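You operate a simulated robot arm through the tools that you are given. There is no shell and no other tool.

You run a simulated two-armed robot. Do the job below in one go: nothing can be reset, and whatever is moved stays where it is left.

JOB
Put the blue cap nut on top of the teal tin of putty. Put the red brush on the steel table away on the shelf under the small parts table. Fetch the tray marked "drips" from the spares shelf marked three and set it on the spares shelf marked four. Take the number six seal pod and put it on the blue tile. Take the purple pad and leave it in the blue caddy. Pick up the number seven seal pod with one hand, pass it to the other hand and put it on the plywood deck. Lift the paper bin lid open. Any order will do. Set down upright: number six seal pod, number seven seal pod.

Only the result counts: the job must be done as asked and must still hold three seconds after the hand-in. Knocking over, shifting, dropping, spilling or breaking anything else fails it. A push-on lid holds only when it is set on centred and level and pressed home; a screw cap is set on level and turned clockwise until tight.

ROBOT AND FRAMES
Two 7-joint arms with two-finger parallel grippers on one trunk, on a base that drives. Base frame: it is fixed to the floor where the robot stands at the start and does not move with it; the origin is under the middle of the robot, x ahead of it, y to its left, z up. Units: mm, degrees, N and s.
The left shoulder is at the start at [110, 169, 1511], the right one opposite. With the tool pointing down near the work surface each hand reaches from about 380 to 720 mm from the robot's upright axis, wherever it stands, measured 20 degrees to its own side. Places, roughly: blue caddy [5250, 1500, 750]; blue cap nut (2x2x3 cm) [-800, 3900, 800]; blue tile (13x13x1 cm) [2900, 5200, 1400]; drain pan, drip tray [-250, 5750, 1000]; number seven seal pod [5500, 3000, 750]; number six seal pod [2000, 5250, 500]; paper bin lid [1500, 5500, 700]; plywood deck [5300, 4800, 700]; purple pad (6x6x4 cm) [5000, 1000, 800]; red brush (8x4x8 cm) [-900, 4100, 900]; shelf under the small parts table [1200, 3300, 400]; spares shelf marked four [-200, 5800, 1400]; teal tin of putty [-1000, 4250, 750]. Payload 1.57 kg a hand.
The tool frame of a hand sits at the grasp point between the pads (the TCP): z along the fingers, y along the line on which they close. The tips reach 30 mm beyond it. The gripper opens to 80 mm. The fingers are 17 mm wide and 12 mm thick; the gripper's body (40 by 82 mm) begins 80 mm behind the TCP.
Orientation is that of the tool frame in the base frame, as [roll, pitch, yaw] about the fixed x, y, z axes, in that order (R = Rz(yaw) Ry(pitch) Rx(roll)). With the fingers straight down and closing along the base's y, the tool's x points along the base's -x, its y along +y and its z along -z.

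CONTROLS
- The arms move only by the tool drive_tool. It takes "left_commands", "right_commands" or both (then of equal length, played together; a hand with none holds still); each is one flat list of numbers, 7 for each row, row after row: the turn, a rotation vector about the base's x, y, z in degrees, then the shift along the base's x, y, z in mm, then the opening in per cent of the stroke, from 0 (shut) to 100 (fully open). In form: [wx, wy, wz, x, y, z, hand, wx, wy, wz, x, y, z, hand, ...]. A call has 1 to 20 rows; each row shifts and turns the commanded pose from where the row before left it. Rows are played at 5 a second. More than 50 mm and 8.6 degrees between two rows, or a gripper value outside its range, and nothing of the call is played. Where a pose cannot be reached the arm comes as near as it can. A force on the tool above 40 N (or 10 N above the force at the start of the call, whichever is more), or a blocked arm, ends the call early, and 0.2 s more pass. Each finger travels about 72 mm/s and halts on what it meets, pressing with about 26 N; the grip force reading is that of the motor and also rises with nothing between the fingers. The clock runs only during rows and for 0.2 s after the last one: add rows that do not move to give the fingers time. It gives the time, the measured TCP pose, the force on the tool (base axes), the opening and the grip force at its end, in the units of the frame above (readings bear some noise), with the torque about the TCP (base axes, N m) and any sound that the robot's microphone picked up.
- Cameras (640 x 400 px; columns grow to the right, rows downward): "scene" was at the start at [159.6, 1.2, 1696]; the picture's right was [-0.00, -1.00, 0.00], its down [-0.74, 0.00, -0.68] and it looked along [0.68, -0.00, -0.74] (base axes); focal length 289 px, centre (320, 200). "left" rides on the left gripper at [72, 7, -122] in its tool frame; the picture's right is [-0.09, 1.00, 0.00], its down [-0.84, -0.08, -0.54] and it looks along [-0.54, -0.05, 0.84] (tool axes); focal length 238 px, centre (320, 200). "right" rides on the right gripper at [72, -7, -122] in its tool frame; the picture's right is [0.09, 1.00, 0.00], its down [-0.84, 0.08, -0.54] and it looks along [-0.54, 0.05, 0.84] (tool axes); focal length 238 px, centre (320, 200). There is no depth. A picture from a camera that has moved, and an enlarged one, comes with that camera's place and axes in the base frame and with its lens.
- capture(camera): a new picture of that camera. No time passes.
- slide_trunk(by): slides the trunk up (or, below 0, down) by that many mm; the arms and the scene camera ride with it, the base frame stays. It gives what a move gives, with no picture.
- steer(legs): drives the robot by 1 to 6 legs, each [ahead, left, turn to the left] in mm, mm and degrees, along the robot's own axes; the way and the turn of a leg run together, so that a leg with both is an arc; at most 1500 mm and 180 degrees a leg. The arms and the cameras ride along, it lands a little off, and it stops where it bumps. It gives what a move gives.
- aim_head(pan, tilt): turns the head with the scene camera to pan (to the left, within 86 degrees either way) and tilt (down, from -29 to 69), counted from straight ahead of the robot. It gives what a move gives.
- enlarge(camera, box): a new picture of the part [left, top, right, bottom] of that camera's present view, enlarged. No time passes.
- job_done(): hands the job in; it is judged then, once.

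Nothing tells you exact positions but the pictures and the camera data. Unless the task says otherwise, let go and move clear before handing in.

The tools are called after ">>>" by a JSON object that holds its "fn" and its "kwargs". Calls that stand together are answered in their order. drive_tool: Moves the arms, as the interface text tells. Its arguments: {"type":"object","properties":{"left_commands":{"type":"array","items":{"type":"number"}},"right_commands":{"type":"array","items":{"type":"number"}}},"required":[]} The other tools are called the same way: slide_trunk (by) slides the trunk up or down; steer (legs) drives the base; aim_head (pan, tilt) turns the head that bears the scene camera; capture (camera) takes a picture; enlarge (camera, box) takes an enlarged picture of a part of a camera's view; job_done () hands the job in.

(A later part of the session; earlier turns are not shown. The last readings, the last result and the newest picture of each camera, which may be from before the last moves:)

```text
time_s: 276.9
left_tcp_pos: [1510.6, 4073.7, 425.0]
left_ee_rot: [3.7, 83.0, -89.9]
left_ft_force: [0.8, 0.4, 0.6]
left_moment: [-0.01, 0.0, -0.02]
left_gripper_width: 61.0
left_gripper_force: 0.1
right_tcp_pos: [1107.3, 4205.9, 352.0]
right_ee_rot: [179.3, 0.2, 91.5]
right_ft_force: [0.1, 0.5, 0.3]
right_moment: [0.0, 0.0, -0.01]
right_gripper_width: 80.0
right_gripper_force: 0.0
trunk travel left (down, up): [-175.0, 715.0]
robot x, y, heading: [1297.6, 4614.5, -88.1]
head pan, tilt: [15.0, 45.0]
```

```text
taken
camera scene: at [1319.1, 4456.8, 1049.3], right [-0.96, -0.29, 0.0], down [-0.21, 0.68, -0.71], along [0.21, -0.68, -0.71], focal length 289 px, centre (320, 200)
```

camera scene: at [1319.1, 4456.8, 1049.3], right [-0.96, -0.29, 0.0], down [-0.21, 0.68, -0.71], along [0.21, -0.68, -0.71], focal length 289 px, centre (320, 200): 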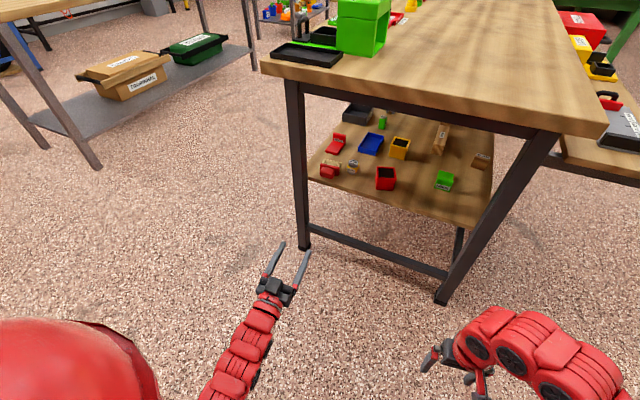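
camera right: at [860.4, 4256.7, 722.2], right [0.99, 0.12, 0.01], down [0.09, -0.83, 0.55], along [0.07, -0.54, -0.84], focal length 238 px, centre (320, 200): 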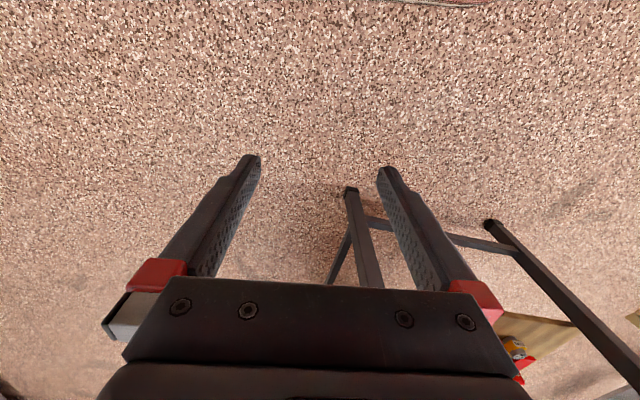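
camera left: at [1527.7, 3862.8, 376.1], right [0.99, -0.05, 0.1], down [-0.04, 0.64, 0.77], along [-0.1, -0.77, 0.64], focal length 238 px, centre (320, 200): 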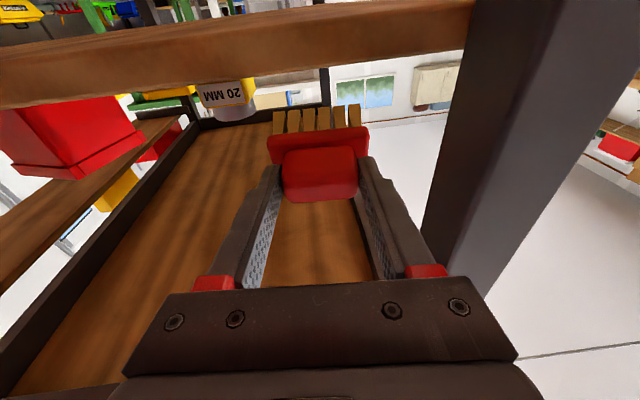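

The brush is on the shelf. Now I raise the trunk and fold the left hand down before heading east.

>>> {"fn": "slide_trunk", "kwargs": {"by": 400}}

>>> {"fn": "drive_tool", "kwargs": {"left_commands": [8.3, 0, 0, 0, 0, 0, 100, 8.3, 0, 0, 0, 0, 0, 100, 8.3, 0, 0, 0, 0, 0, 100, 8.3, 0, 0, 0, 0, 0, 100, 8.3, 0, 0, 0, 0, 0, 100, 8.3, 0, 0, 0, 0, 0, 100, 8.3, 0, 0, 0, 0, 0, 100, 8.3, 0, 0, 0, 0, 0, 100, 8.3, 0, 0, 0, 0, 0, 100, 8.3, 0, 0, 0, 0, 0, 100, 8.3, 0, 0, 0, 0, 0, 100, 5, 0, 0, 0, 0, 0, 100]}}

>>> {"fn": "steer", "kwargs": {"legs": [[0, 0, 89]]}}

>>> {"fn": "aim_head", "kwargs": {"pan": 0, "tilt": 20}}

>>> {"fn": "capture", "kwargs": {"camera": "scene"}}

```text
time_s: 280.8
left_tcp_pos: [1509.7, 4073.4, 824.3]
left_ee_rot: [3.8, 83.0, -89.8]
left_ft_force: [0.5, -0.4, 0.9]
left_moment: [-0.01, 0.01, 0.0]
left_gripper_width: 60.8
left_gripper_force: 0.1
right_tcp_pos: [1107.8, 4204.7, 751.9]
right_ee_rot: [179.3, 0.2, 91.5]
right_ft_force: [-0.4, -0.3, -0.1]
right_moment: [-0.02, 0.02, -0.03]
right_gripper_width: 80.1
right_gripper_force: 0.0
trunk travel left (down, up): [-575.0, 315.0]
robot x, y, heading: [1293.5, 4612.3, -87.9]
head pan, tilt: [15.0, 45.0]
```

```text
time_s: 283.4
left_tcp_pos: [1480.9, 4054.6, 779.7]
left_ee_rot: [-176.3, 0.9, 90.2]
left_ft_force: [-0.4, -0.5, -0.4]
left_moment: [-0.03, 0.05, 0.0]
left_gripper_width: 80.0
left_gripper_force: 0.0
left hand out of reach, approached as far as the arm can: row 4, 5, 12
right_tcp_pos: [1108.2, 4204.2, 751.6]
right_ee_rot: [179.3, 0.0, 91.5]
right_ft_force: [0.3, 0.5, 0.0]
right_moment: [0.0, 0.0, 0.0]
right_gripper_width: 80.1
right_gripper_force: 0.1
trunk travel left (down, up): [-575.0, 315.0]
robot x, y, heading: [1292.1, 4616.7, -87.9]
head pan, tilt: [15.0, 45.0]
```

```text
time_s: 287.5
left_tcp_pos: [1858.7, 4780.0, 779.1]
left_ee_rot: [-176.3, 0.9, 177.9]
left_ft_force: [-0.3, -0.1, 0.9]
left_moment: [0.02, -0.02, -0.02]
left_gripper_width: 80.2
left_gripper_force: 0.0
right_tcp_pos: [1693.0, 4412.2, 751.0]
right_ee_rot: [179.3, 0.2, 179.4]
right_ft_force: [-0.2, 0.3, -0.6]
right_moment: [0.0, 0.0, -0.03]
right_gripper_width: 79.8
right_gripper_force: 0.0
trunk travel left (down, up): [-575.0, 315.0]
robot x, y, heading: [1288.5, 4614.8, -0.1]
head pan, tilt: [15.0, 45.0]
```

```text
time_s: 288.4
left_tcp_pos: [1859.0, 4780.1, 779.1]
left_ee_rot: [-176.3, 0.9, 177.8]
left_ft_force: [-0.5, 0.0, 0.4]
left_moment: [-0.01, -0.01, -0.03]
left_gripper_width: 80.1
left_gripper_force: 0.0
right_tcp_pos: [1693.2, 4412.8, 750.6]
right_ee_rot: [179.3, 0.0, 179.4]
right_ft_force: [0.5, 0.2, 0.4]
right_moment: [0.01, 0.01, 0.02]
right_gripper_width: 80.0
right_gripper_force: 0.0
trunk travel left (down, up): [-575.0, 315.0]
robot x, y, heading: [1294.0, 4613.9, -0.2]
head pan, tilt: [0.0, 20.0]
```

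```text
taken
camera scene: at [1465.9, 4614.3, 1487.9], right [0.0, -1.0, 0.0], down [-0.34, 0.0, -0.94], along [0.94, 0.0, -0.34], focal length 289 px, centre (320, 200)
```

scene: 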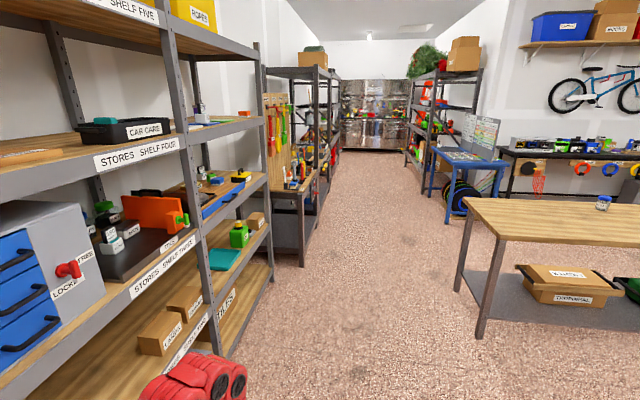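

The aisle to the east is clear. I drive along it and look at the deck and the blue table.

>>> {"fn": "steer", "kwargs": {"legs": [[300, -230, 0], [1400, 0, 0], [1300, 0, 0]]}}

>>> {"fn": "slide_trunk", "kwargs": {"by": 250}}

>>> {"fn": "aim_head", "kwargs": {"pan": 0, "tilt": 25}}

>>> {"fn": "capture", "kwargs": {"camera": "scene"}}

>>> {"fn": "aim_head", "kwargs": {"pan": 45, "tilt": 30}}

>>> {"fn": "capture", "kwargs": {"camera": "scene"}}

>>> {"fn": "aim_head", "kwargs": {"pan": -45, "tilt": 25}}

>>> {"fn": "capture", "kwargs": {"camera": "scene"}}

```text
time_s: 303.4
left_tcp_pos: [4802.9, 4497.0, 796.2]
left_ee_rot: [-177.5, 2.6, 176.9]
left_ft_force: [-1.1, -0.1, 0.1]
left_moment: [0.02, -0.01, -0.02]
left_gripper_width: 80.3
left_gripper_force: 0.0
right_tcp_pos: [4629.4, 4131.7, 756.7]
right_ee_rot: [178.5, 1.0, 178.5]
right_ft_force: [-0.5, -0.1, -0.3]
right_moment: [-0.03, 0.01, 0.01]
right_gripper_width: 79.8
right_gripper_force: 0.0
trunk travel left (down, up): [-575.0, 315.0]
robot x, y, heading: [4242.0, 4347.5, -0.9]
head pan, tilt: [0.0, 20.0]
stopped in leg 3: the robot was blocked; the commanded pose is now the measured one
```

```text
time_s: 306.0
left_tcp_pos: [4816.6, 4486.6, 1035.1]
left_ee_rot: [-177.6, 1.4, 176.6]
left_ft_force: [-0.7, 0.5, 0.7]
left_moment: [0.0, 0.02, 0.0]
left_gripper_width: 80.1
left_gripper_force: 0.0
right_tcp_pos: [4643.7, 4123.9, 998.1]
right_ee_rot: [178.3, 0.1, 178.3]
right_ft_force: [-0.7, 1.0, 0.3]
right_moment: [0.0, -0.05, -0.01]
right_gripper_width: 79.9
right_gripper_force: 0.0
trunk travel left (down, up): [-825.0, 65.0]
robot x, y, heading: [4246.8, 4349.1, -0.9]
head pan, tilt: [0.0, 20.0]
```

```text
time_s: 306.7
left_tcp_pos: [4816.7, 4486.8, 1034.8]
left_ee_rot: [-177.6, 1.3, 176.7]
left_ft_force: [0.4, -0.4, -0.2]
left_moment: [-0.03, 0.0, 0.01]
left_gripper_width: 80.1
left_gripper_force: 0.0
right_tcp_pos: [4644.9, 4124.3, 999.1]
right_ee_rot: [178.3, 0.2, 178.3]
right_ft_force: [0.2, 0.6, -0.3]
right_moment: [0.02, -0.03, -0.01]
right_gripper_width: 80.1
right_gripper_force: 0.0
trunk travel left (down, up): [-825.0, 65.0]
robot x, y, heading: [4245.8, 4345.8, -0.9]
head pan, tilt: [0.0, 25.0]
```

```text
taken
camera scene: at [4417.4, 4315.9, 1730.2], right [-0.02, -1.0, -0.02], down [-0.42, 0.02, -0.91], along [0.91, -0.01, -0.42], focal length 289 px, centre (320, 200)
```

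scene: 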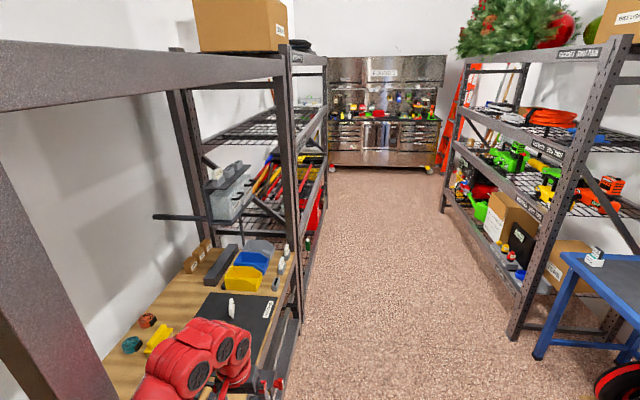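

```text
time_s: 307.8
left_tcp_pos: [4816.8, 4486.9, 1035.0]
left_ee_rot: [-177.6, 1.3, 176.7]
left_ft_force: [0.3, 0.2, -0.4]
left_moment: [-0.01, -0.01, -0.01]
left_gripper_width: 79.8
left_gripper_force: 0.0
right_tcp_pos: [4643.8, 4124.5, 998.2]
right_ee_rot: [178.3, 0.1, 178.5]
right_ft_force: [0.3, 0.3, 0.3]
right_moment: [-0.01, -0.02, 0.0]
right_gripper_width: 79.8
right_gripper_force: 0.2
trunk travel left (down, up): [-825.0, 65.0]
robot x, y, heading: [4246.2, 4345.7, -1.3]
head pan, tilt: [45.0, 30.0]
```

```text
taken
camera scene: at [4390.5, 4380.3, 1723.4], right [0.69, -0.72, -0.01], down [-0.36, -0.33, -0.87], along [0.63, 0.61, -0.49], focal length 289 px, centre (320, 200)
```

scene: 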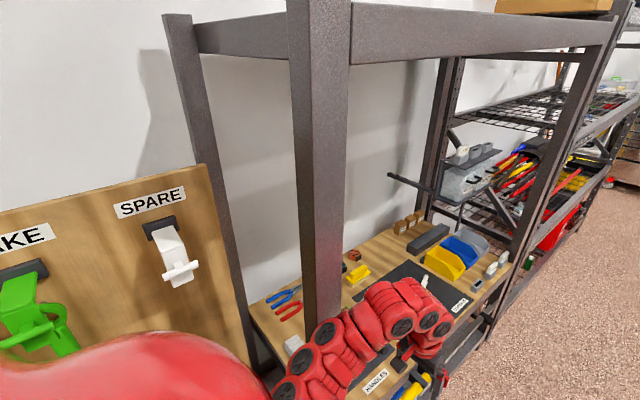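

```text
time_s: 309.4
left_tcp_pos: [4815.3, 4487.5, 1034.8]
left_ee_rot: [-177.6, 1.4, 176.7]
left_ft_force: [0.3, 0.5, -1.1]
left_moment: [0.01, 0.01, 0.0]
left_gripper_width: 80.1
left_gripper_force: 0.1
right_tcp_pos: [4644.4, 4124.2, 998.3]
right_ee_rot: [178.3, 0.0, 178.3]
right_ft_force: [-0.2, -0.6, 0.0]
right_moment: [0.0, 0.0, -0.02]
right_gripper_width: 80.1
right_gripper_force: 0.0
trunk travel left (down, up): [-825.0, 65.0]
robot x, y, heading: [4246.3, 4349.4, -1.2]
head pan, tilt: [-45.0, 25.0]
```

```text
taken
camera scene: at [4389.0, 4251.1, 1728.8], right [-0.72, -0.69, -0.01], down [-0.29, 0.32, -0.9], along [0.63, -0.64, -0.43], focal length 289 px, centre (320, 200)
```

scene: 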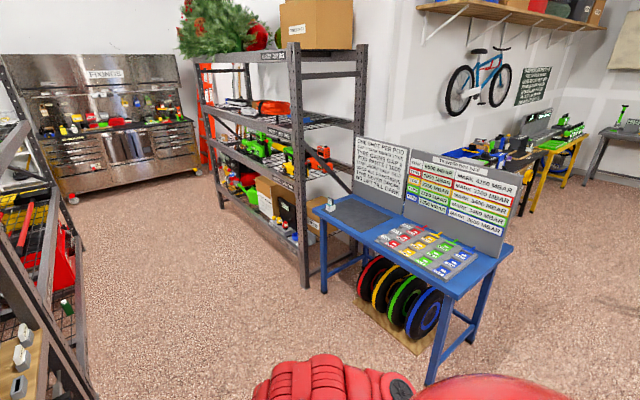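

The robot was blocked near the rack on the left. I back off and move toward the middle of the aisle.

>>> {"fn": "steer", "kwargs": {"legs": [[-200, 0, 0]]}}

>>> {"fn": "capture", "kwargs": {"camera": "left"}}

>>> {"fn": "aim_head", "kwargs": {"pan": 40, "tilt": 40}}

>>> {"fn": "capture", "kwargs": {"camera": "scene"}}

```text
time_s: 311.0
left_tcp_pos: [4622.0, 4508.9, 1028.6]
left_ee_rot: [-176.5, 1.1, 176.8]
left_ft_force: [0.2, -0.8, 0.6]
left_moment: [0.03, -0.02, -0.01]
left_gripper_width: 80.0
left_gripper_force: 0.0
right_tcp_pos: [4449.2, 4141.8, 1001.0]
right_ee_rot: [179.3, -0.1, 178.3]
right_ft_force: [-0.1, -0.1, -0.2]
right_moment: [0.01, 0.01, -0.02]
right_gripper_width: 79.7
right_gripper_force: 0.0
trunk travel left (down, up): [-825.0, 65.0]
robot x, y, heading: [4051.8, 4352.9, -1.4]
head pan, tilt: [-45.0, 25.0]
```

```text
taken
camera left: at [4548.0, 4527.1, 1148.7], right [0.15, 0.99, -0.06], down [0.82, -0.09, 0.56], along [0.55, -0.13, -0.83], focal length 238 px, centre (320, 200)
```

left: 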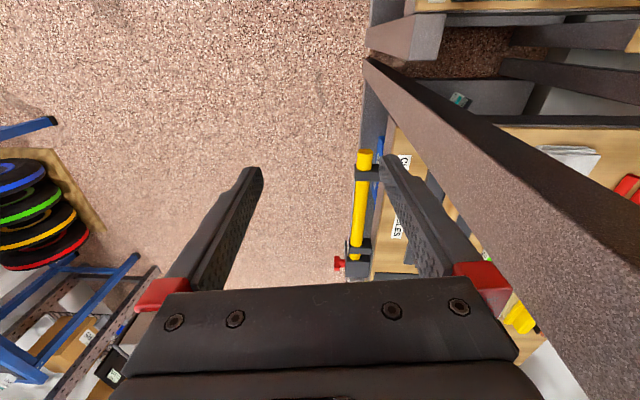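

```text
time_s: 312.6
left_tcp_pos: [4620.5, 4508.7, 1030.6]
left_ee_rot: [-176.5, 1.2, 177.0]
left_ft_force: [0.5, -0.1, 0.7]
left_moment: [0.0, 0.01, 0.0]
left_gripper_width: 79.9
left_gripper_force: 0.1
right_tcp_pos: [4447.7, 4143.5, 1001.4]
right_ee_rot: [179.3, -0.1, 178.3]
right_ft_force: [-0.2, -0.3, 0.1]
right_moment: [0.01, -0.01, 0.03]
right_gripper_width: 79.8
right_gripper_force: 0.0
trunk travel left (down, up): [-825.0, 65.0]
robot x, y, heading: [4050.2, 4350.5, -1.1]
head pan, tilt: [40.0, 40.0]
```

```text
taken
camera scene: at [4196.9, 4404.2, 1706.5], right [0.63, -0.78, 0.0], down [-0.5, -0.4, -0.77], along [0.6, 0.48, -0.64], focal length 289 px, centre (320, 200)
```

scene: 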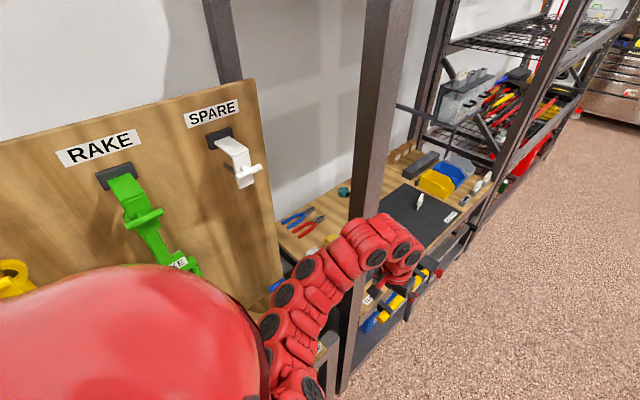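

I move to the aisle's middle, advance east and face the blue table where the number seven pod is.

>>> {"fn": "steer", "kwargs": {"legs": [[0, -350, 0], [1330, 0, 0], [0, 0, -89]]}}

>>> {"fn": "aim_head", "kwargs": {"pan": 0, "tilt": 35}}

>>> {"fn": "capture", "kwargs": {"camera": "scene"}}

```text
time_s: 325.0
left_tcp_pos: [5569.4, 3422.4, 1031.3]
left_ee_rot: [-176.5, 1.2, 88.9]
left_ft_force: [0.6, 0.1, 0.7]
left_moment: [-0.02, 0.0, -0.01]
left_gripper_width: 79.9
left_gripper_force: 0.0
right_tcp_pos: [5198.6, 3580.7, 1000.8]
right_ee_rot: [179.3, 0.0, 90.3]
right_ft_force: [-0.1, 0.9, -0.2]
right_moment: [0.0, 0.04, 0.04]
right_gripper_width: 79.9
right_gripper_force: 0.0
trunk travel left (down, up): [-825.0, 65.0]
robot x, y, heading: [5390.9, 3987.2, -88.9]
head pan, tilt: [40.0, 40.0]
```

```text
time_s: 326.0
left_tcp_pos: [5569.6, 3421.7, 1030.9]
left_ee_rot: [-176.5, 1.2, 89.0]
left_ft_force: [-0.4, -0.8, -0.3]
left_moment: [-0.03, 0.0, -0.02]
left_gripper_width: 80.0
left_gripper_force: 0.0
right_tcp_pos: [5198.2, 3580.6, 1001.5]
right_ee_rot: [179.2, 0.0, 90.4]
right_ft_force: [1.6, 0.6, 0.2]
right_moment: [0.02, -0.03, -0.03]
right_gripper_width: 80.2
right_gripper_force: 0.0
trunk travel left (down, up): [-825.0, 65.0]
robot x, y, heading: [5391.0, 3984.7, -89.1]
head pan, tilt: [0.0, 35.0]
```

```text
taken
camera scene: at [5393.7, 3818.5, 1714.1], right [-1.0, -0.02, 0.0], down [-0.01, 0.57, -0.82], along [0.01, -0.82, -0.57], focal length 289 px, centre (320, 200)
```

scene: 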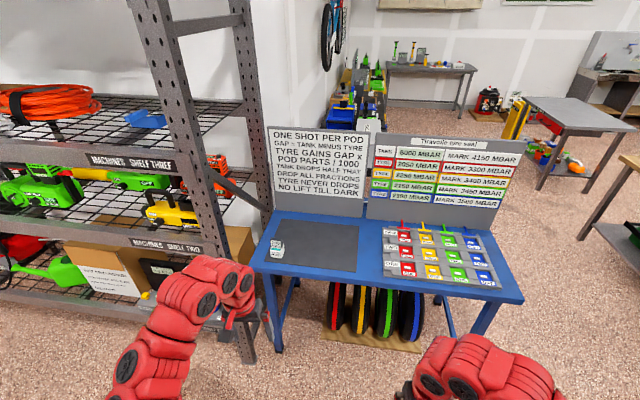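

>>> {"fn": "enlarge", "kwargs": {"camera": "scene", "box": [240, 200, 380, 300]}}

>>> {"fn": "enlarge", "kwargs": {"camera": "scene", "box": [260, 120, 540, 300]}}

>>> {"fn": "capture", "kwargs": {"camera": "left"}}

```text
4.00 times, centred on (310, 250) of scene
camera zoom: at [5393.7, 3818.5, 1714.1], right [-1.0, -0.02, 0.0], down [-0.01, 0.57, -0.82], along [0.01, -0.82, -0.57], focal length 1154 px, centre (360, 0)
```

zoom: 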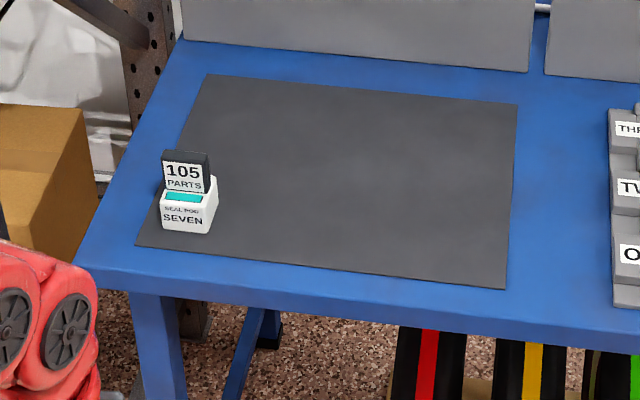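

```text
2.22 times, centred on (400, 210) of scene
camera zoom: at [5393.7, 3818.5, 1714.1], right [-1.0, -0.02, 0.0], down [-0.01, 0.57, -0.82], along [0.01, -0.82, -0.57], focal length 641 px, centre (142, 178)
```

zoom: 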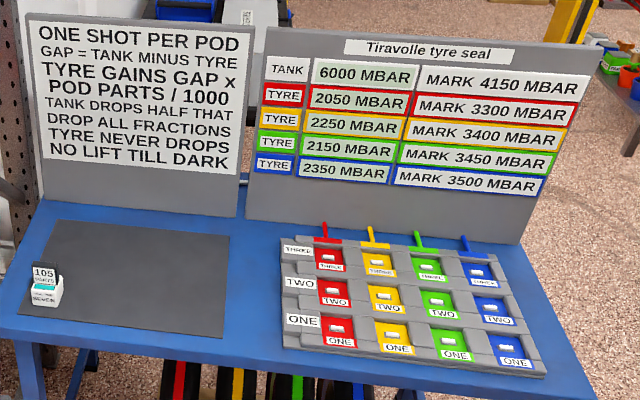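

```text
taken
camera left: at [5584.7, 3495.4, 1149.6], right [0.99, -0.11, -0.06], down [-0.06, -0.82, 0.56], along [-0.11, -0.55, -0.82], focal length 238 px, centre (320, 200)
```

left: 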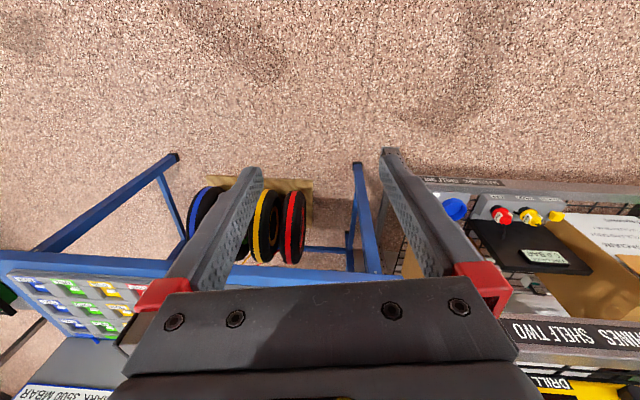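

The number seven pod stands alone on the dark mat at about (5597, 2940). I'll first practise the right hand's sideways orientation (pointing to my left) in free space, and pull the left hand in.

>>> {"fn": "drive_tool", "kwargs": {"right_commands": [0, 0, 8.2, 0, -8, -5, 100, 0, 0, 8.2, 0, -8, -5, 100, 0, 0, 8.2, 0, -8, -5, 100, 0, 0, 8.2, 0, -8, -5, 100, 0, 0, 8.2, 0, -8, -5, 100, 0, 0, 8.2, 0, -8, -5, 100, 0, 0, 8.2, 0, -8, -5, 100, 0, 0, 8.2, 0, -8, -5, 100, 0, 0, 8.2, 0, -8, -5, 100, 0, 0, 8.2, 0, -8, -5, 100, 0, 0, 8, 0, 0, 0, 100], "left_commands": [3, 0, 1, -10, 12, 0, 100, 0, 0, 0, -10, 12, 0, 100, 0, 0, 0, -10, 12, 0, 100, 0, 0, 0, -10, 12, 0, 100, 0, 0, 0, 0, 12, 0, 100, 0, 0, 0, 0, 12, 0, 100, 0, 0, 0, 0, 12, 0, 100, 0, 0, 0, 0, 12, 0, 100, 0, 0, 0, 0, 0, 0, 100, 0, 0, 0, 0, 0, 0, 100, 0, 0, 0, 0, 0, 0, 100]}}

>>> {"fn": "capture", "kwargs": {"camera": "scene"}}

```text
time_s: 328.4
left_tcp_pos: [5527.5, 3520.9, 1013.8]
left_ee_rot: [-176.5, -1.8, 89.9]
left_ft_force: [-0.1, -0.2, -0.2]
left_moment: [0.04, 0.03, 0.01]
left_gripper_width: 79.7
left_gripper_force: 0.2
left hand out of reach, approached as far as the arm can: row 1
right_tcp_pos: [5199.3, 3501.8, 950.3]
right_ee_rot: [179.3, 0.0, -179.5]
right_ft_force: [-0.1, 0.3, 0.3]
right_moment: [0.03, 0.0, -0.01]
right_gripper_width: 80.0
right_gripper_force: 0.0
trunk travel left (down, up): [-825.0, 65.0]
robot x, y, heading: [5392.7, 3986.1, -89.3]
head pan, tilt: [0.0, 35.0]
```

```text
taken
camera scene: at [5393.7, 3818.9, 1714.1], right [-1.0, -0.02, 0.0], down [-0.01, 0.57, -0.82], along [0.01, -0.82, -0.57], focal length 289 px, centre (320, 200)
```

scene: 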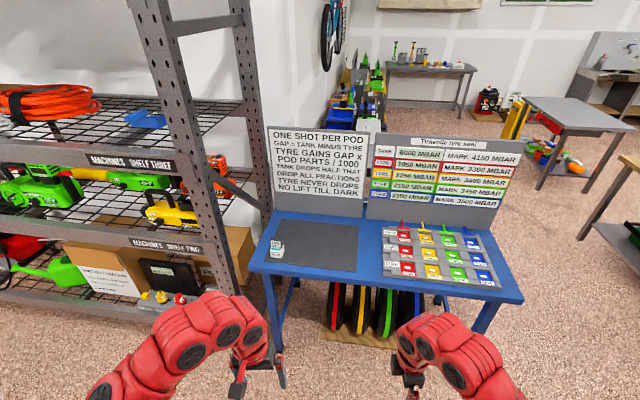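

>>> {"fn": "drive_tool", "kwargs": {"right_commands": [0, -8, 0, 0, 0, 0, 100, 0, -8, 0, 0, 0, 0, 100, 0, -8, 0, 0, 0, 0, 100, 0, -8, 0, 0, 0, 0, 100, 0, -8, 0, 0, 0, 0, 100]}}

>>> {"fn": "capture", "kwargs": {"camera": "scene"}}

>>> {"fn": "capture", "kwargs": {"camera": "right"}}

```text
time_s: 329.6
left_tcp_pos: [5527.4, 3520.7, 1014.3]
left_ee_rot: [-176.5, -1.7, 89.8]
left_ft_force: [0.1, 0.2, -0.6]
left_moment: [-0.02, -0.02, -0.01]
left_gripper_width: 79.9
left_gripper_force: 0.1
right_tcp_pos: [5199.2, 3500.5, 952.5]
right_ee_rot: [179.9, 40.1, -179.3]
right_ft_force: [-0.5, -0.8, 0.0]
right_moment: [-0.01, -0.02, -0.05]
right_gripper_width: 80.1
right_gripper_force: 0.0
trunk travel left (down, up): [-825.0, 65.0]
robot x, y, heading: [5391.5, 3984.2, -88.9]
head pan, tilt: [0.0, 35.0]
```

```text
taken
camera scene: at [5393.1, 3818.3, 1714.1], right [-1.0, -0.02, 0.0], down [-0.01, 0.57, -0.82], along [0.01, -0.82, -0.57], focal length 289 px, centre (320, 200)
```

scene: 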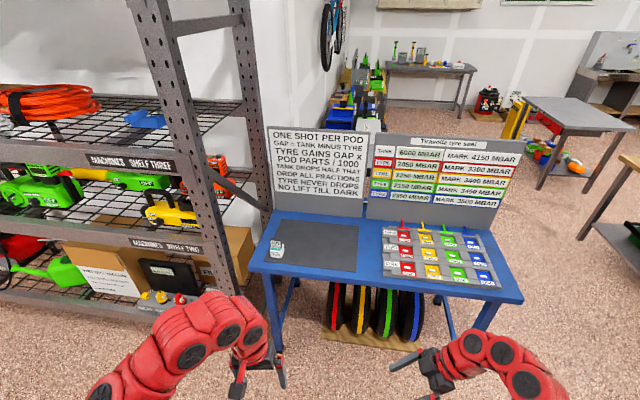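

```text
taken
camera right: at [5062.6, 3492.7, 998.1], right [-0.08, 0.99, -0.06], down [0.29, 0.08, 0.95], along [0.95, 0.06, -0.29], focal length 238 px, centre (320, 200)
```

right: 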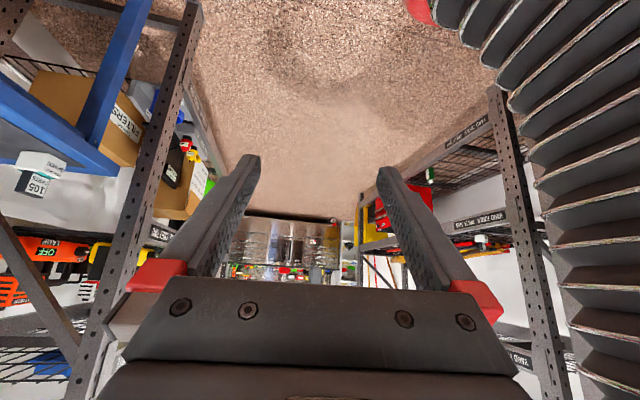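

The sideways posture works. The pod's body is at about (5604, 2892, 785). I drive up to the blue table.

>>> {"fn": "steer", "kwargs": {"legs": [[0, 175, 0], [490, 0, 0]]}}

>>> {"fn": "capture", "kwargs": {"camera": "scene"}}

>>> {"fn": "capture", "kwargs": {"camera": "right"}}

```text
time_s: 333.5
left_tcp_pos: [5707.8, 3046.1, 1014.5]
left_ee_rot: [-176.5, -1.8, 90.1]
left_ft_force: [-0.6, 0.7, -1.1]
left_moment: [0.02, 0.0, -0.01]
left_gripper_width: 79.9
left_gripper_force: 0.0
right_tcp_pos: [5379.1, 3027.3, 951.5]
right_ee_rot: [179.8, 40.0, -179.5]
right_ft_force: [0.5, 0.3, -0.2]
right_moment: [0.0, -0.02, -0.01]
right_gripper_width: 79.8
right_gripper_force: 0.1
trunk travel left (down, up): [-825.0, 65.0]
robot x, y, heading: [5566.9, 3504.7, -89.1]
head pan, tilt: [0.0, 35.0]
```

```text
taken
camera scene: at [5573.8, 3343.9, 1714.2], right [-1.0, -0.02, 0.0], down [-0.01, 0.57, -0.82], along [0.01, -0.82, -0.57], focal length 289 px, centre (320, 200)
```

scene: 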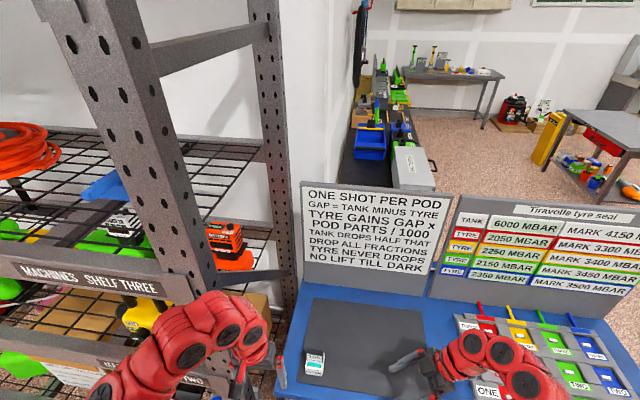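

```text
taken
camera right: at [5243.5, 3018.0, 998.2], right [-0.08, 0.99, -0.06], down [0.29, 0.08, 0.95], along [0.95, 0.06, -0.3], focal length 238 px, centre (320, 200)
```

right: 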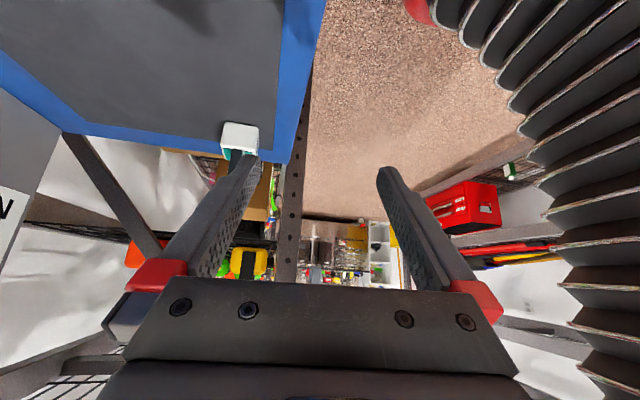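

>>> {"fn": "enlarge", "kwargs": {"camera": "scene", "box": [270, 320, 370, 390]}}

>>> {"fn": "enlarge", "kwargs": {"camera": "right", "box": [200, 90, 320, 190]}}

```text
5.71 times, centred on (320, 355) of scene
camera zoom: at [5573.8, 3343.9, 1714.2], right [-1.0, -0.02, 0.0], down [-0.01, 0.57, -0.82], along [0.01, -0.82, -0.57], focal length 1649 px, centre (320, -686)
```

zoom: 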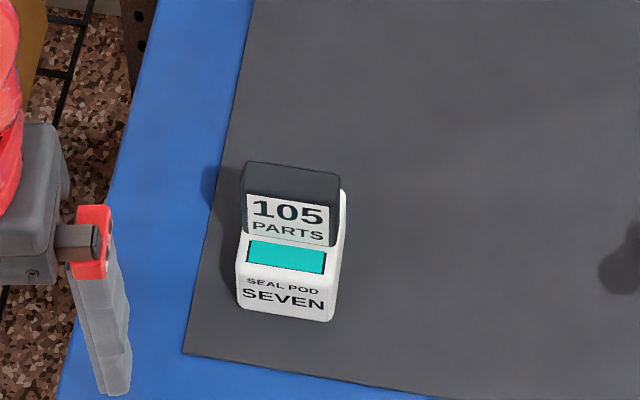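

```text
4.00 times, centred on (260, 140) of right
camera zoom: at [5243.5, 3018.0, 998.2], right [-0.08, 0.99, -0.06], down [0.29, 0.08, 0.95], along [0.95, 0.06, -0.3], focal length 953 px, centre (560, 440)
```

zoom: 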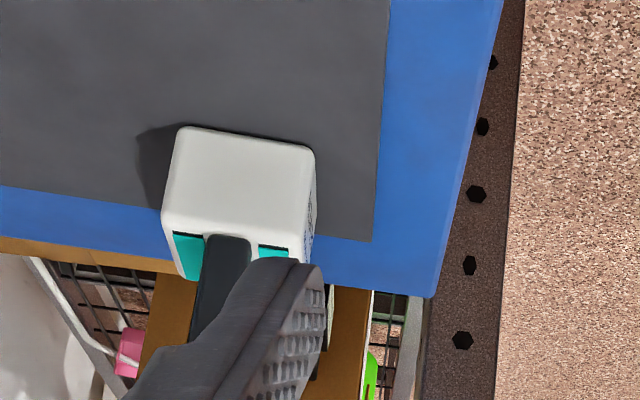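

Pod seven: body centre (5596, 2907), mat top z≈779, turned −7°; its upper part is a thin plate. I'll grip the body front-to-back with the right hand coming from the west, at 55° tilt.

>>> {"fn": "drive_tool", "kwargs": {"right_commands": [0, -7.5, 0, 0, 0, 0, 100, 0, -7.5, 0, 0, 0, 0, 100, 0, 0, -7, 0, 0, 0, 100, 0, 0, 0, 30, -30, -18, 100, 0, 0, 0, 30, -30, -18, 100, 0, 0, 0, 30, -30, -18, 100, 0, 0, 0, 30, -20, -18, 100, 0, 0, 0, 0, 0, 0, 100]}}

>>> {"fn": "capture", "kwargs": {"camera": "right"}}

>>> {"fn": "capture", "kwargs": {"camera": "scene"}}

```text
time_s: 335.3
left_tcp_pos: [5707.0, 3046.1, 1015.2]
left_ee_rot: [-176.5, -1.7, 90.0]
left_ft_force: [0.3, -0.7, 0.1]
left_moment: [-0.04, -0.02, 0.03]
left_gripper_width: 80.2
left_gripper_force: 0.1
right_tcp_pos: [5498.5, 2915.0, 877.2]
right_ee_rot: [180.0, 55.0, 173.8]
right_ft_force: [-0.5, 0.4, 0.4]
right_moment: [0.02, -0.01, -0.02]
right_gripper_width: 80.0
right_gripper_force: 0.0
trunk travel left (down, up): [-825.0, 65.0]
robot x, y, heading: [5572.4, 3509.4, -89.0]
head pan, tilt: [0.0, 35.0]
```

```text
taken
camera right: at [5355.9, 2924.7, 888.5], right [0.05, 1.0, -0.07], down [0.04, 0.07, 1.0], along [1.0, -0.06, -0.04], focal length 238 px, centre (320, 200)
```

right: 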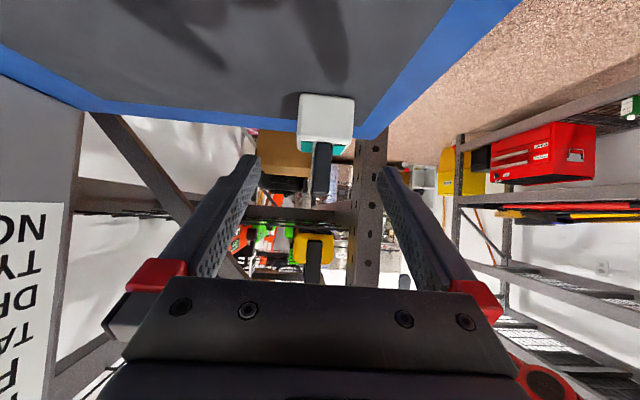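

```text
taken
camera scene: at [5573.2, 3344.4, 1714.2], right [-1.0, -0.02, 0.0], down [-0.01, 0.57, -0.82], along [0.01, -0.82, -0.57], focal length 289 px, centre (320, 200)
```

scene: 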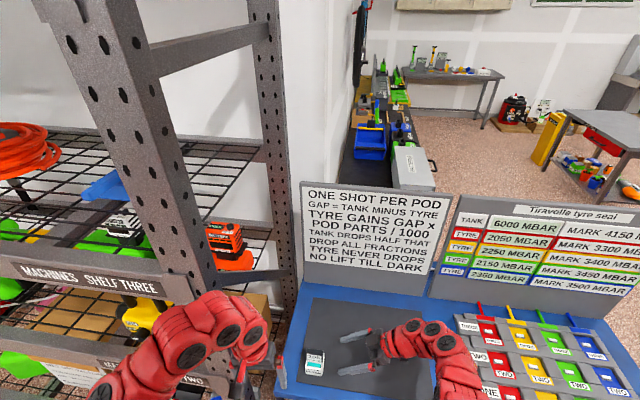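

>>> {"fn": "drive_tool", "kwargs": {"right_commands": [0, 0, 0, 20, -1, -16, 100, 0, 0, 0, 20, -1, -16, 100, 0, 0, 0, 10, 0, -10, 100, 0, 0, 0, 0, 0, 0, 100]}}

>>> {"fn": "capture", "kwargs": {"camera": "right"}}

>>> {"fn": "enlarge", "kwargs": {"camera": "scene", "box": [270, 300, 410, 398]}}

```text
time_s: 336.3
left_tcp_pos: [5707.1, 3045.1, 1015.0]
left_ee_rot: [-176.5, -1.8, 89.9]
left_ft_force: [0.0, 0.1, -0.9]
left_moment: [0.01, -0.01, -0.01]
left_gripper_width: 79.9
left_gripper_force: 0.0
right_tcp_pos: [5548.5, 2914.4, 837.7]
right_ee_rot: [179.9, 55.0, 173.7]
right_ft_force: [0.1, -0.9, -0.3]
right_moment: [0.02, -0.03, 0.0]
right_gripper_width: 80.2
right_gripper_force: 0.0
trunk travel left (down, up): [-825.0, 65.0]
robot x, y, heading: [5573.2, 3507.6, -89.3]
head pan, tilt: [0.0, 35.0]
```

```text
taken
camera right: at [5405.2, 2922.3, 848.4], right [0.05, 1.0, -0.07], down [0.04, 0.07, 1.0], along [1.0, -0.06, -0.04], focal length 238 px, centre (320, 200)
```

right: 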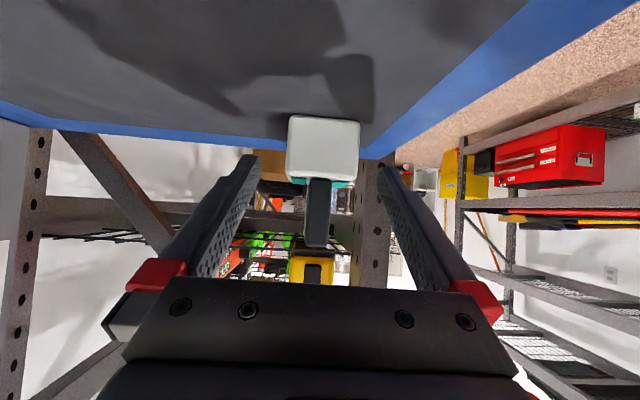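

```text
4.08 times, centred on (340, 349) of scene
camera zoom: at [5573.4, 3343.7, 1714.1], right [-1.0, -0.02, 0.0], down [-0.01, 0.57, -0.82], along [0.01, -0.82, -0.57], focal length 1178 px, centre (238, -408)
```

zoom: 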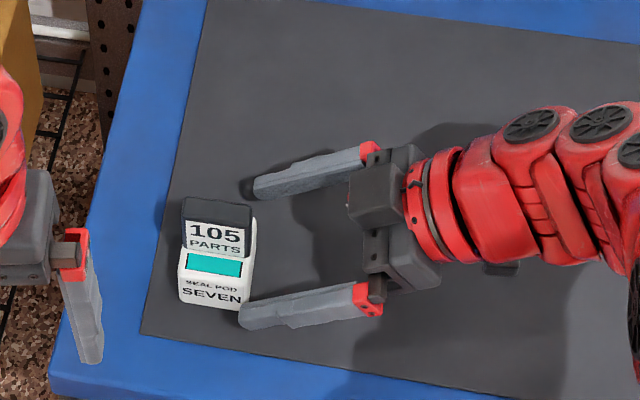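

>>> {"fn": "drive_tool", "kwargs": {"right_commands": [0, 0, 0, 16, 1, -11, 100, 0, 0, 0, 15, 1, -11, 100, 0, 0, 0, 0, 0, 0, 100]}}

>>> {"fn": "capture", "kwargs": {"camera": "right"}}

>>> {"fn": "enlarge", "kwargs": {"camera": "scene", "box": [270, 300, 410, 398]}}

```text
time_s: 337.1
left_tcp_pos: [5707.9, 3046.0, 1014.4]
left_ee_rot: [-176.5, -1.8, 89.9]
left_ft_force: [0.1, -0.8, 0.8]
left_moment: [-0.01, -0.03, 0.0]
left_gripper_width: 80.3
left_gripper_force: 0.1
right_tcp_pos: [5583.8, 2926.3, 819.9]
right_ee_rot: [-180.0, 55.0, 173.8]
right_ft_force: [0.5, -1.1, -0.3]
right_moment: [0.0, -0.01, -0.03]
right_gripper_width: 79.9
right_gripper_force: 0.1
right hand out of reach, approached as far as the arm can: row 1, 2
trunk travel left (down, up): [-825.0, 65.0]
robot x, y, heading: [5570.9, 3509.6, -88.8]
head pan, tilt: [0.0, 35.0]
```

```text
taken
camera right: at [5439.8, 2935.6, 829.6], right [0.05, 1.0, -0.08], down [0.04, 0.07, 1.0], along [1.0, -0.06, -0.04], focal length 238 px, centre (320, 200)
```

right: 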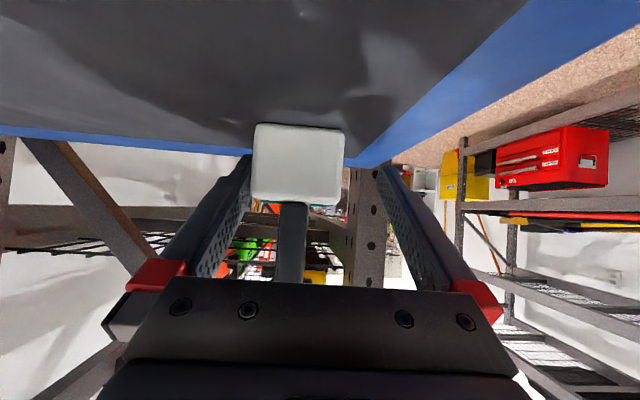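

```text
4.08 times, centred on (340, 349) of scene
camera zoom: at [5573.5, 3343.1, 1714.1], right [-1.0, -0.02, 0.0], down [-0.01, 0.57, -0.82], along [0.01, -0.82, -0.57], focal length 1178 px, centre (238, -408)
```

zoom: 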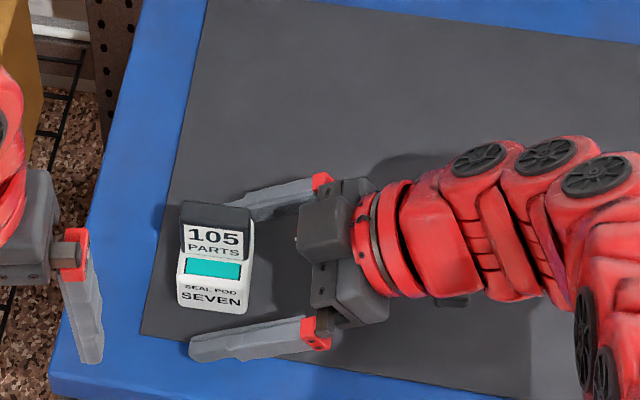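

The reach limit pushed the hand north 11 mm. I back out, move the base 60 mm closer and re-approach.

>>> {"fn": "drive_tool", "kwargs": {"right_commands": [0, 0, 0, -18, 1, 12, 100, 0, 0, 0, -20, 1, 14, 100, 0, 0, 0, 0, 0, 0, 100]}}

>>> {"fn": "steer", "kwargs": {"legs": [[60, 0, 0]]}}

>>> {"fn": "capture", "kwargs": {"camera": "right"}}

```text
time_s: 337.9
left_tcp_pos: [5707.2, 3044.5, 1014.6]
left_ee_rot: [-176.5, -1.8, 90.0]
left_ft_force: [-1.2, -0.3, -0.4]
left_moment: [-0.01, -0.03, 0.01]
left_gripper_width: 79.9
left_gripper_force: 0.1
right_tcp_pos: [5544.7, 2929.6, 843.7]
right_ee_rot: [179.8, 55.0, 173.7]
right_ft_force: [-1.0, -1.2, 0.0]
right_moment: [0.0, 0.0, -0.01]
right_gripper_width: 80.0
right_gripper_force: 0.0
trunk travel left (down, up): [-825.0, 65.0]
robot x, y, heading: [5569.4, 3510.0, -89.2]
head pan, tilt: [0.0, 35.0]
```

```text
time_s: 339.1
left_tcp_pos: [5698.3, 3010.3, 1024.0]
left_ee_rot: [-177.2, -0.7, 89.0]
left_ft_force: [0.0, 0.3, -0.1]
left_moment: [0.02, -0.01, 0.0]
left_gripper_width: 80.2
left_gripper_force: 0.0
right_tcp_pos: [5540.3, 2889.3, 854.0]
right_ee_rot: [-178.6, 55.4, 175.2]
right_ft_force: [-0.2, 0.5, 1.1]
right_moment: [0.02, -0.02, 0.03]
right_gripper_width: 79.8
right_gripper_force: 0.0
trunk travel left (down, up): [-825.0, 65.0]
robot x, y, heading: [5565.9, 3457.3, -88.9]
head pan, tilt: [0.0, 35.0]
stopped in leg 1: the robot was blocked; the commanded pose is now the measured one
```

```text
taken
camera right: at [5396.6, 2897.0, 864.1], right [0.05, 0.99, -0.09], down [0.04, 0.09, 1.0], along [1.0, -0.06, -0.03], focal length 238 px, centre (320, 200)
```

right: 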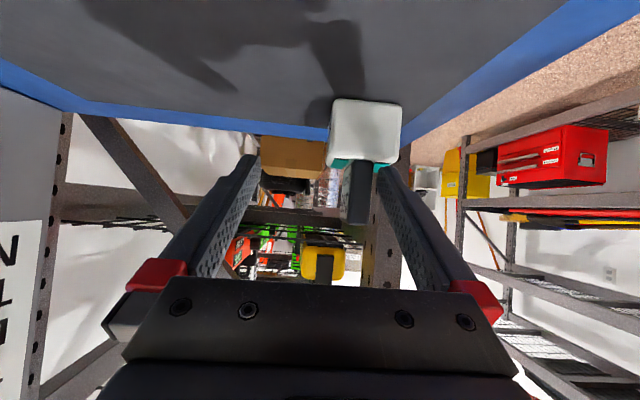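

>>> {"fn": "steer", "kwargs": {"legs": [[-25, 0, 0]]}}

>>> {"fn": "aim_head", "kwargs": {"pan": 50, "tilt": 45}}

>>> {"fn": "capture", "kwargs": {"camera": "scene"}}

>>> {"fn": "aim_head", "kwargs": {"pan": 0, "tilt": 66}}

>>> {"fn": "capture", "kwargs": {"camera": "scene"}}

```text
time_s: 339.9
left_tcp_pos: [5700.5, 3019.5, 1014.5]
left_ee_rot: [-176.8, -1.9, 89.3]
left_ft_force: [-0.5, 0.6, 0.5]
left_moment: [-0.03, -0.01, 0.01]
left_gripper_width: 80.0
left_gripper_force: 0.1
right_tcp_pos: [5540.8, 2900.2, 844.8]
right_ee_rot: [-179.9, 55.1, 173.9]
right_ft_force: [0.7, 0.1, 1.0]
right_moment: [0.04, 0.01, 0.0]
right_gripper_width: 79.9
right_gripper_force: 0.0
trunk travel left (down, up): [-825.0, 65.0]
robot x, y, heading: [5569.3, 3478.7, -89.0]
head pan, tilt: [0.0, 35.0]
```

```text
time_s: 341.1
left_tcp_pos: [5701.7, 3018.3, 1014.1]
left_ee_rot: [-176.7, -1.9, 89.4]
left_ft_force: [-0.2, 0.1, 0.4]
left_moment: [-0.01, 0.02, 0.02]
left_gripper_width: 80.1
left_gripper_force: 0.1
right_tcp_pos: [5540.4, 2898.4, 844.3]
right_ee_rot: [180.0, 55.1, 173.9]
right_ft_force: [0.1, 0.1, -0.6]
right_moment: [-0.02, 0.0, 0.0]
right_gripper_width: 79.9
right_gripper_force: 0.1
trunk travel left (down, up): [-825.0, 65.0]
robot x, y, heading: [5569.2, 3476.4, -89.0]
head pan, tilt: [50.0, 45.0]
```

```text
taken
camera scene: at [5629.2, 3351.1, 1699.7], right [-0.63, -0.78, 0.0], down [-0.55, 0.44, -0.71], along [0.55, -0.45, -0.7], focal length 289 px, centre (320, 200)
```

scene: 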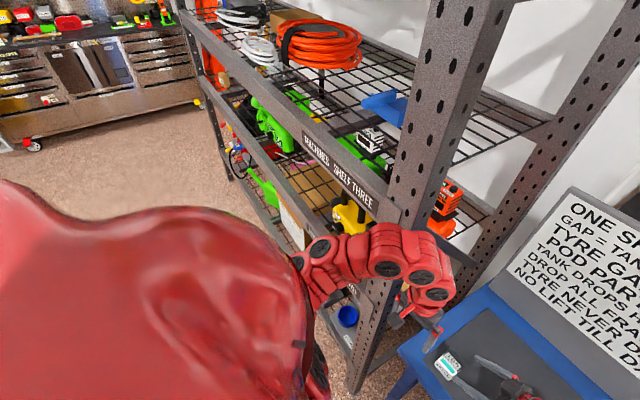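

```text
time_s: 342.3
left_tcp_pos: [5701.3, 3019.0, 1015.3]
left_ee_rot: [-176.9, -1.8, 89.3]
left_ft_force: [-0.4, -0.2, -0.3]
left_moment: [-0.03, -0.01, 0.03]
left_gripper_width: 80.1
left_gripper_force: 0.1
right_tcp_pos: [5541.4, 2898.8, 845.8]
right_ee_rot: [180.0, 55.1, 174.0]
right_ft_force: [0.8, -0.1, 0.6]
right_moment: [0.01, 0.0, 0.01]
right_gripper_width: 80.1
right_gripper_force: 0.0
trunk travel left (down, up): [-825.0, 65.0]
robot x, y, heading: [5565.0, 3477.8, -88.9]
head pan, tilt: [0.0, 66.0]
```

```text
taken
camera scene: at [5567.1, 3343.0, 1673.5], right [-1.0, -0.02, 0.0], down [-0.02, 0.91, -0.41], along [0.01, -0.41, -0.91], focal length 289 px, centre (320, 200)
```

scene: 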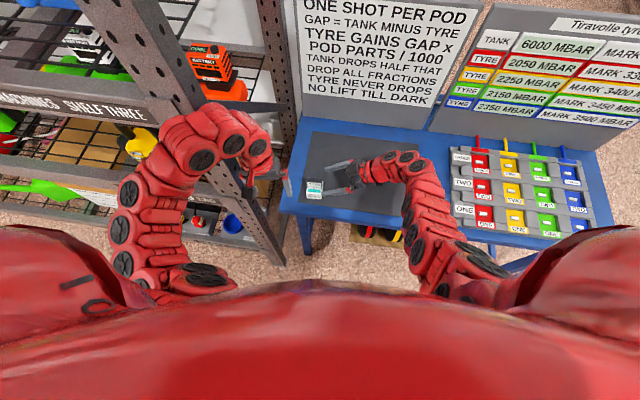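

Only the left forearm grazed the rack post; I've backed off and the right hand now has enough reach. Continue the approach.

>>> {"fn": "drive_tool", "kwargs": {"right_commands": [0, 0, 0, 0, 15, 0, 100, 0, 0, 0, 0, 0, 0, 100]}}

>>> {"fn": "capture", "kwargs": {"camera": "right"}}

```text
time_s: 342.9
left_tcp_pos: [5701.4, 3019.6, 1014.5]
left_ee_rot: [-176.7, -2.0, 89.3]
left_ft_force: [0.0, -0.4, -0.7]
left_moment: [-0.01, 0.03, 0.0]
left_gripper_width: 79.8
left_gripper_force: 0.0
right_tcp_pos: [5540.8, 2914.5, 848.1]
right_ee_rot: [-180.0, 55.1, 173.9]
right_ft_force: [0.9, -1.0, -0.9]
right_moment: [-0.02, 0.03, 0.02]
right_gripper_width: 80.0
right_gripper_force: 0.0
trunk travel left (down, up): [-825.0, 65.0]
robot x, y, heading: [5568.5, 3475.0, -89.0]
head pan, tilt: [0.0, 66.0]
```

```text
taken
camera right: at [5398.2, 2922.7, 856.9], right [0.05, 1.0, -0.08], down [0.04, 0.07, 1.0], along [1.0, -0.06, -0.04], focal length 238 px, centre (320, 200)
```

right: 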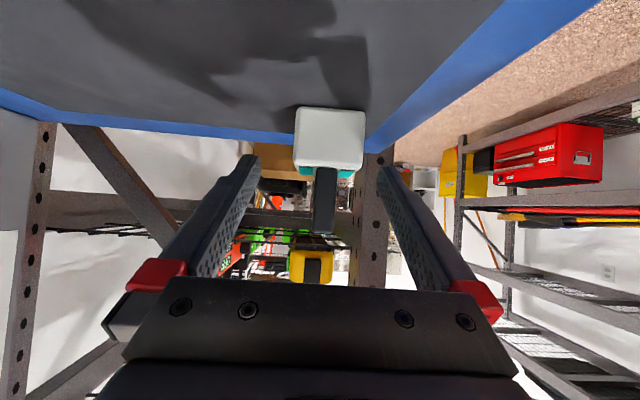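

>>> {"fn": "drive_tool", "kwargs": {"right_commands": [0, 0, 0, 0, 5, 0, 100, 0, 0, 0, 14, -1, -12, 100, 0, 0, 0, 14, -1, -11, 100, 0, 0, 0, 12, -1, -8, 100, 0, 0, 0, 0, 0, 0, 100]}}

>>> {"fn": "capture", "kwargs": {"camera": "right"}}

```text
time_s: 344.1
left_tcp_pos: [5701.4, 3018.4, 1015.4]
left_ee_rot: [-176.7, -1.9, 89.3]
left_ft_force: [-0.4, 0.0, 0.0]
left_moment: [0.01, 0.05, -0.01]
left_gripper_width: 80.0
left_gripper_force: 0.1
right_tcp_pos: [5582.1, 2917.4, 812.6]
right_ee_rot: [180.0, 55.2, 173.9]
right_ft_force: [0.6, -0.5, 0.7]
right_moment: [0.03, -0.01, 0.0]
right_gripper_width: 79.8
right_gripper_force: 0.1
trunk travel left (down, up): [-825.0, 65.0]
robot x, y, heading: [5567.6, 3477.1, -89.0]
head pan, tilt: [0.0, 66.0]
```

```text
taken
camera right: at [5438.5, 2924.7, 822.8], right [0.05, 1.0, -0.08], down [0.04, 0.07, 1.0], along [1.0, -0.06, -0.04], focal length 238 px, centre (320, 200)
```

right: 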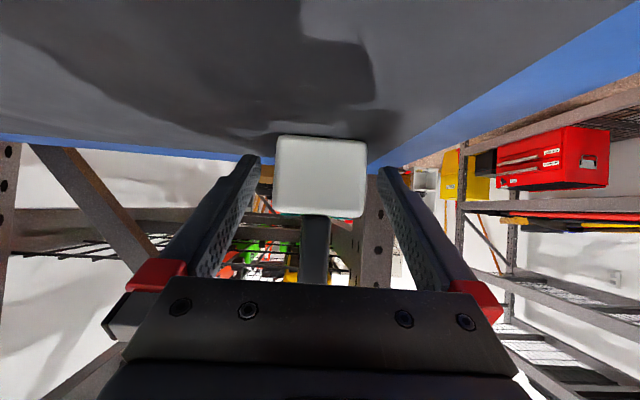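

>>> {"fn": "drive_tool", "kwargs": {"right_commands": [0, 0, 0, 0, 0, -2, 100, 0, 0, 0, 0, 0, 0, 60, 0, 0, 0, 0, 0, 0, 0, 0, 0, 0, 0, 0, 0, 0, 0, 0, 0, 0, 0, 0, 0]}}

>>> {"fn": "drive_tool", "kwargs": {"right_commands": [0, 0, 0, 0, 0, 5, 0, 0, 0, 0, 0, 0, 10, 0, 0, 0, 0, 0, 0, 15, 0, 0, 0, 0, 0, 0, 0, 0]}}

>>> {"fn": "capture", "kwargs": {"camera": "right"}}

>>> {"fn": "aim_head", "kwargs": {"pan": 0, "tilt": 45}}

>>> {"fn": "enlarge", "kwargs": {"camera": "scene", "box": [250, 230, 430, 370]}}

```text
time_s: 345.3
left_tcp_pos: [5701.7, 3018.2, 1013.7]
left_ee_rot: [-176.8, -2.0, 89.2]
left_ft_force: [-0.4, -0.2, -0.7]
left_moment: [-0.01, 0.01, -0.01]
left_gripper_width: 80.0
left_gripper_force: 0.1
right_tcp_pos: [5581.5, 2915.9, 811.1]
right_ee_rot: [-179.8, 55.3, 174.0]
right_ft_force: [1.0, -1.5, 1.4]
right_moment: [0.09, -0.04, 0.01]
right_gripper_width: 51.7
right_gripper_force: 25.4
trunk travel left (down, up): [-825.0, 65.0]
robot x, y, heading: [5568.4, 3478.1, -89.1]
head pan, tilt: [0.0, 66.0]
```

```text
time_s: 346.3
left_tcp_pos: [5702.5, 3018.9, 1013.9]
left_ee_rot: [-176.7, -1.8, 89.4]
left_ft_force: [0.2, -0.4, -0.3]
left_moment: [0.01, 0.0, 0.04]
left_gripper_width: 79.9
left_gripper_force: 0.0
right_tcp_pos: [5581.6, 2917.8, 842.8]
right_ee_rot: [-179.9, 55.1, 173.9]
right_ft_force: [0.8, -0.4, -2.2]
right_moment: [-0.01, 0.05, -0.01]
right_gripper_width: 51.5
right_gripper_force: 26.0
trunk travel left (down, up): [-825.0, 65.0]
robot x, y, heading: [5566.0, 3476.6, -89.0]
head pan, tilt: [0.0, 66.0]
```

```text
taken
camera right: at [5438.4, 2926.0, 852.2], right [0.05, 1.0, -0.08], down [0.04, 0.07, 1.0], along [1.0, -0.06, -0.04], focal length 238 px, centre (320, 200)
```

right: 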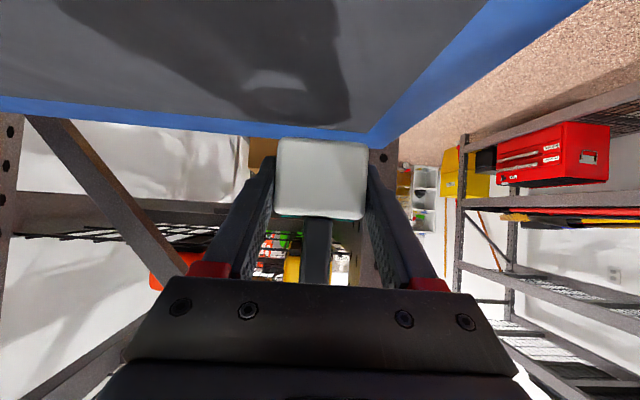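

```text
time_s: 347.1
left_tcp_pos: [5701.2, 3019.4, 1013.9]
left_ee_rot: [-176.8, -1.8, 89.3]
left_ft_force: [0.1, 0.0, 0.2]
left_moment: [-0.03, 0.0, -0.01]
left_gripper_width: 80.0
left_gripper_force: 0.1
right_tcp_pos: [5581.4, 2918.3, 842.2]
right_ee_rot: [-179.8, 55.2, 174.0]
right_ft_force: [0.4, 1.0, -2.0]
right_moment: [0.02, 0.01, 0.02]
right_gripper_width: 51.6
right_gripper_force: 26.1
trunk travel left (down, up): [-825.0, 65.0]
robot x, y, heading: [5569.0, 3478.9, -89.0]
head pan, tilt: [0.0, 45.0]
```

```text
2.86 times, centred on (340, 300) of scene
camera zoom: at [5567.7, 3321.6, 1699.6], right [-1.0, -0.02, 0.0], down [-0.01, 0.71, -0.71], along [0.01, -0.71, -0.71], focal length 824 px, centre (263, -86)
```

zoom: 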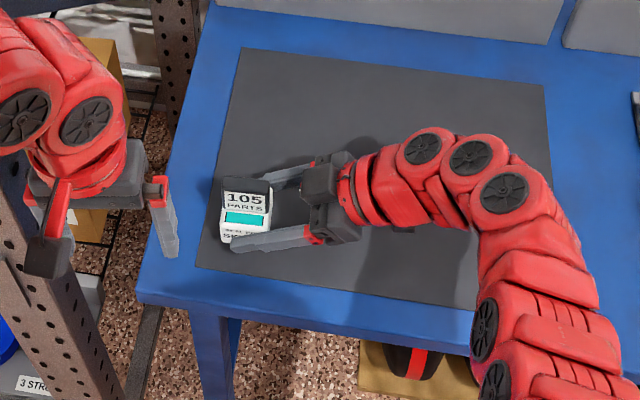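

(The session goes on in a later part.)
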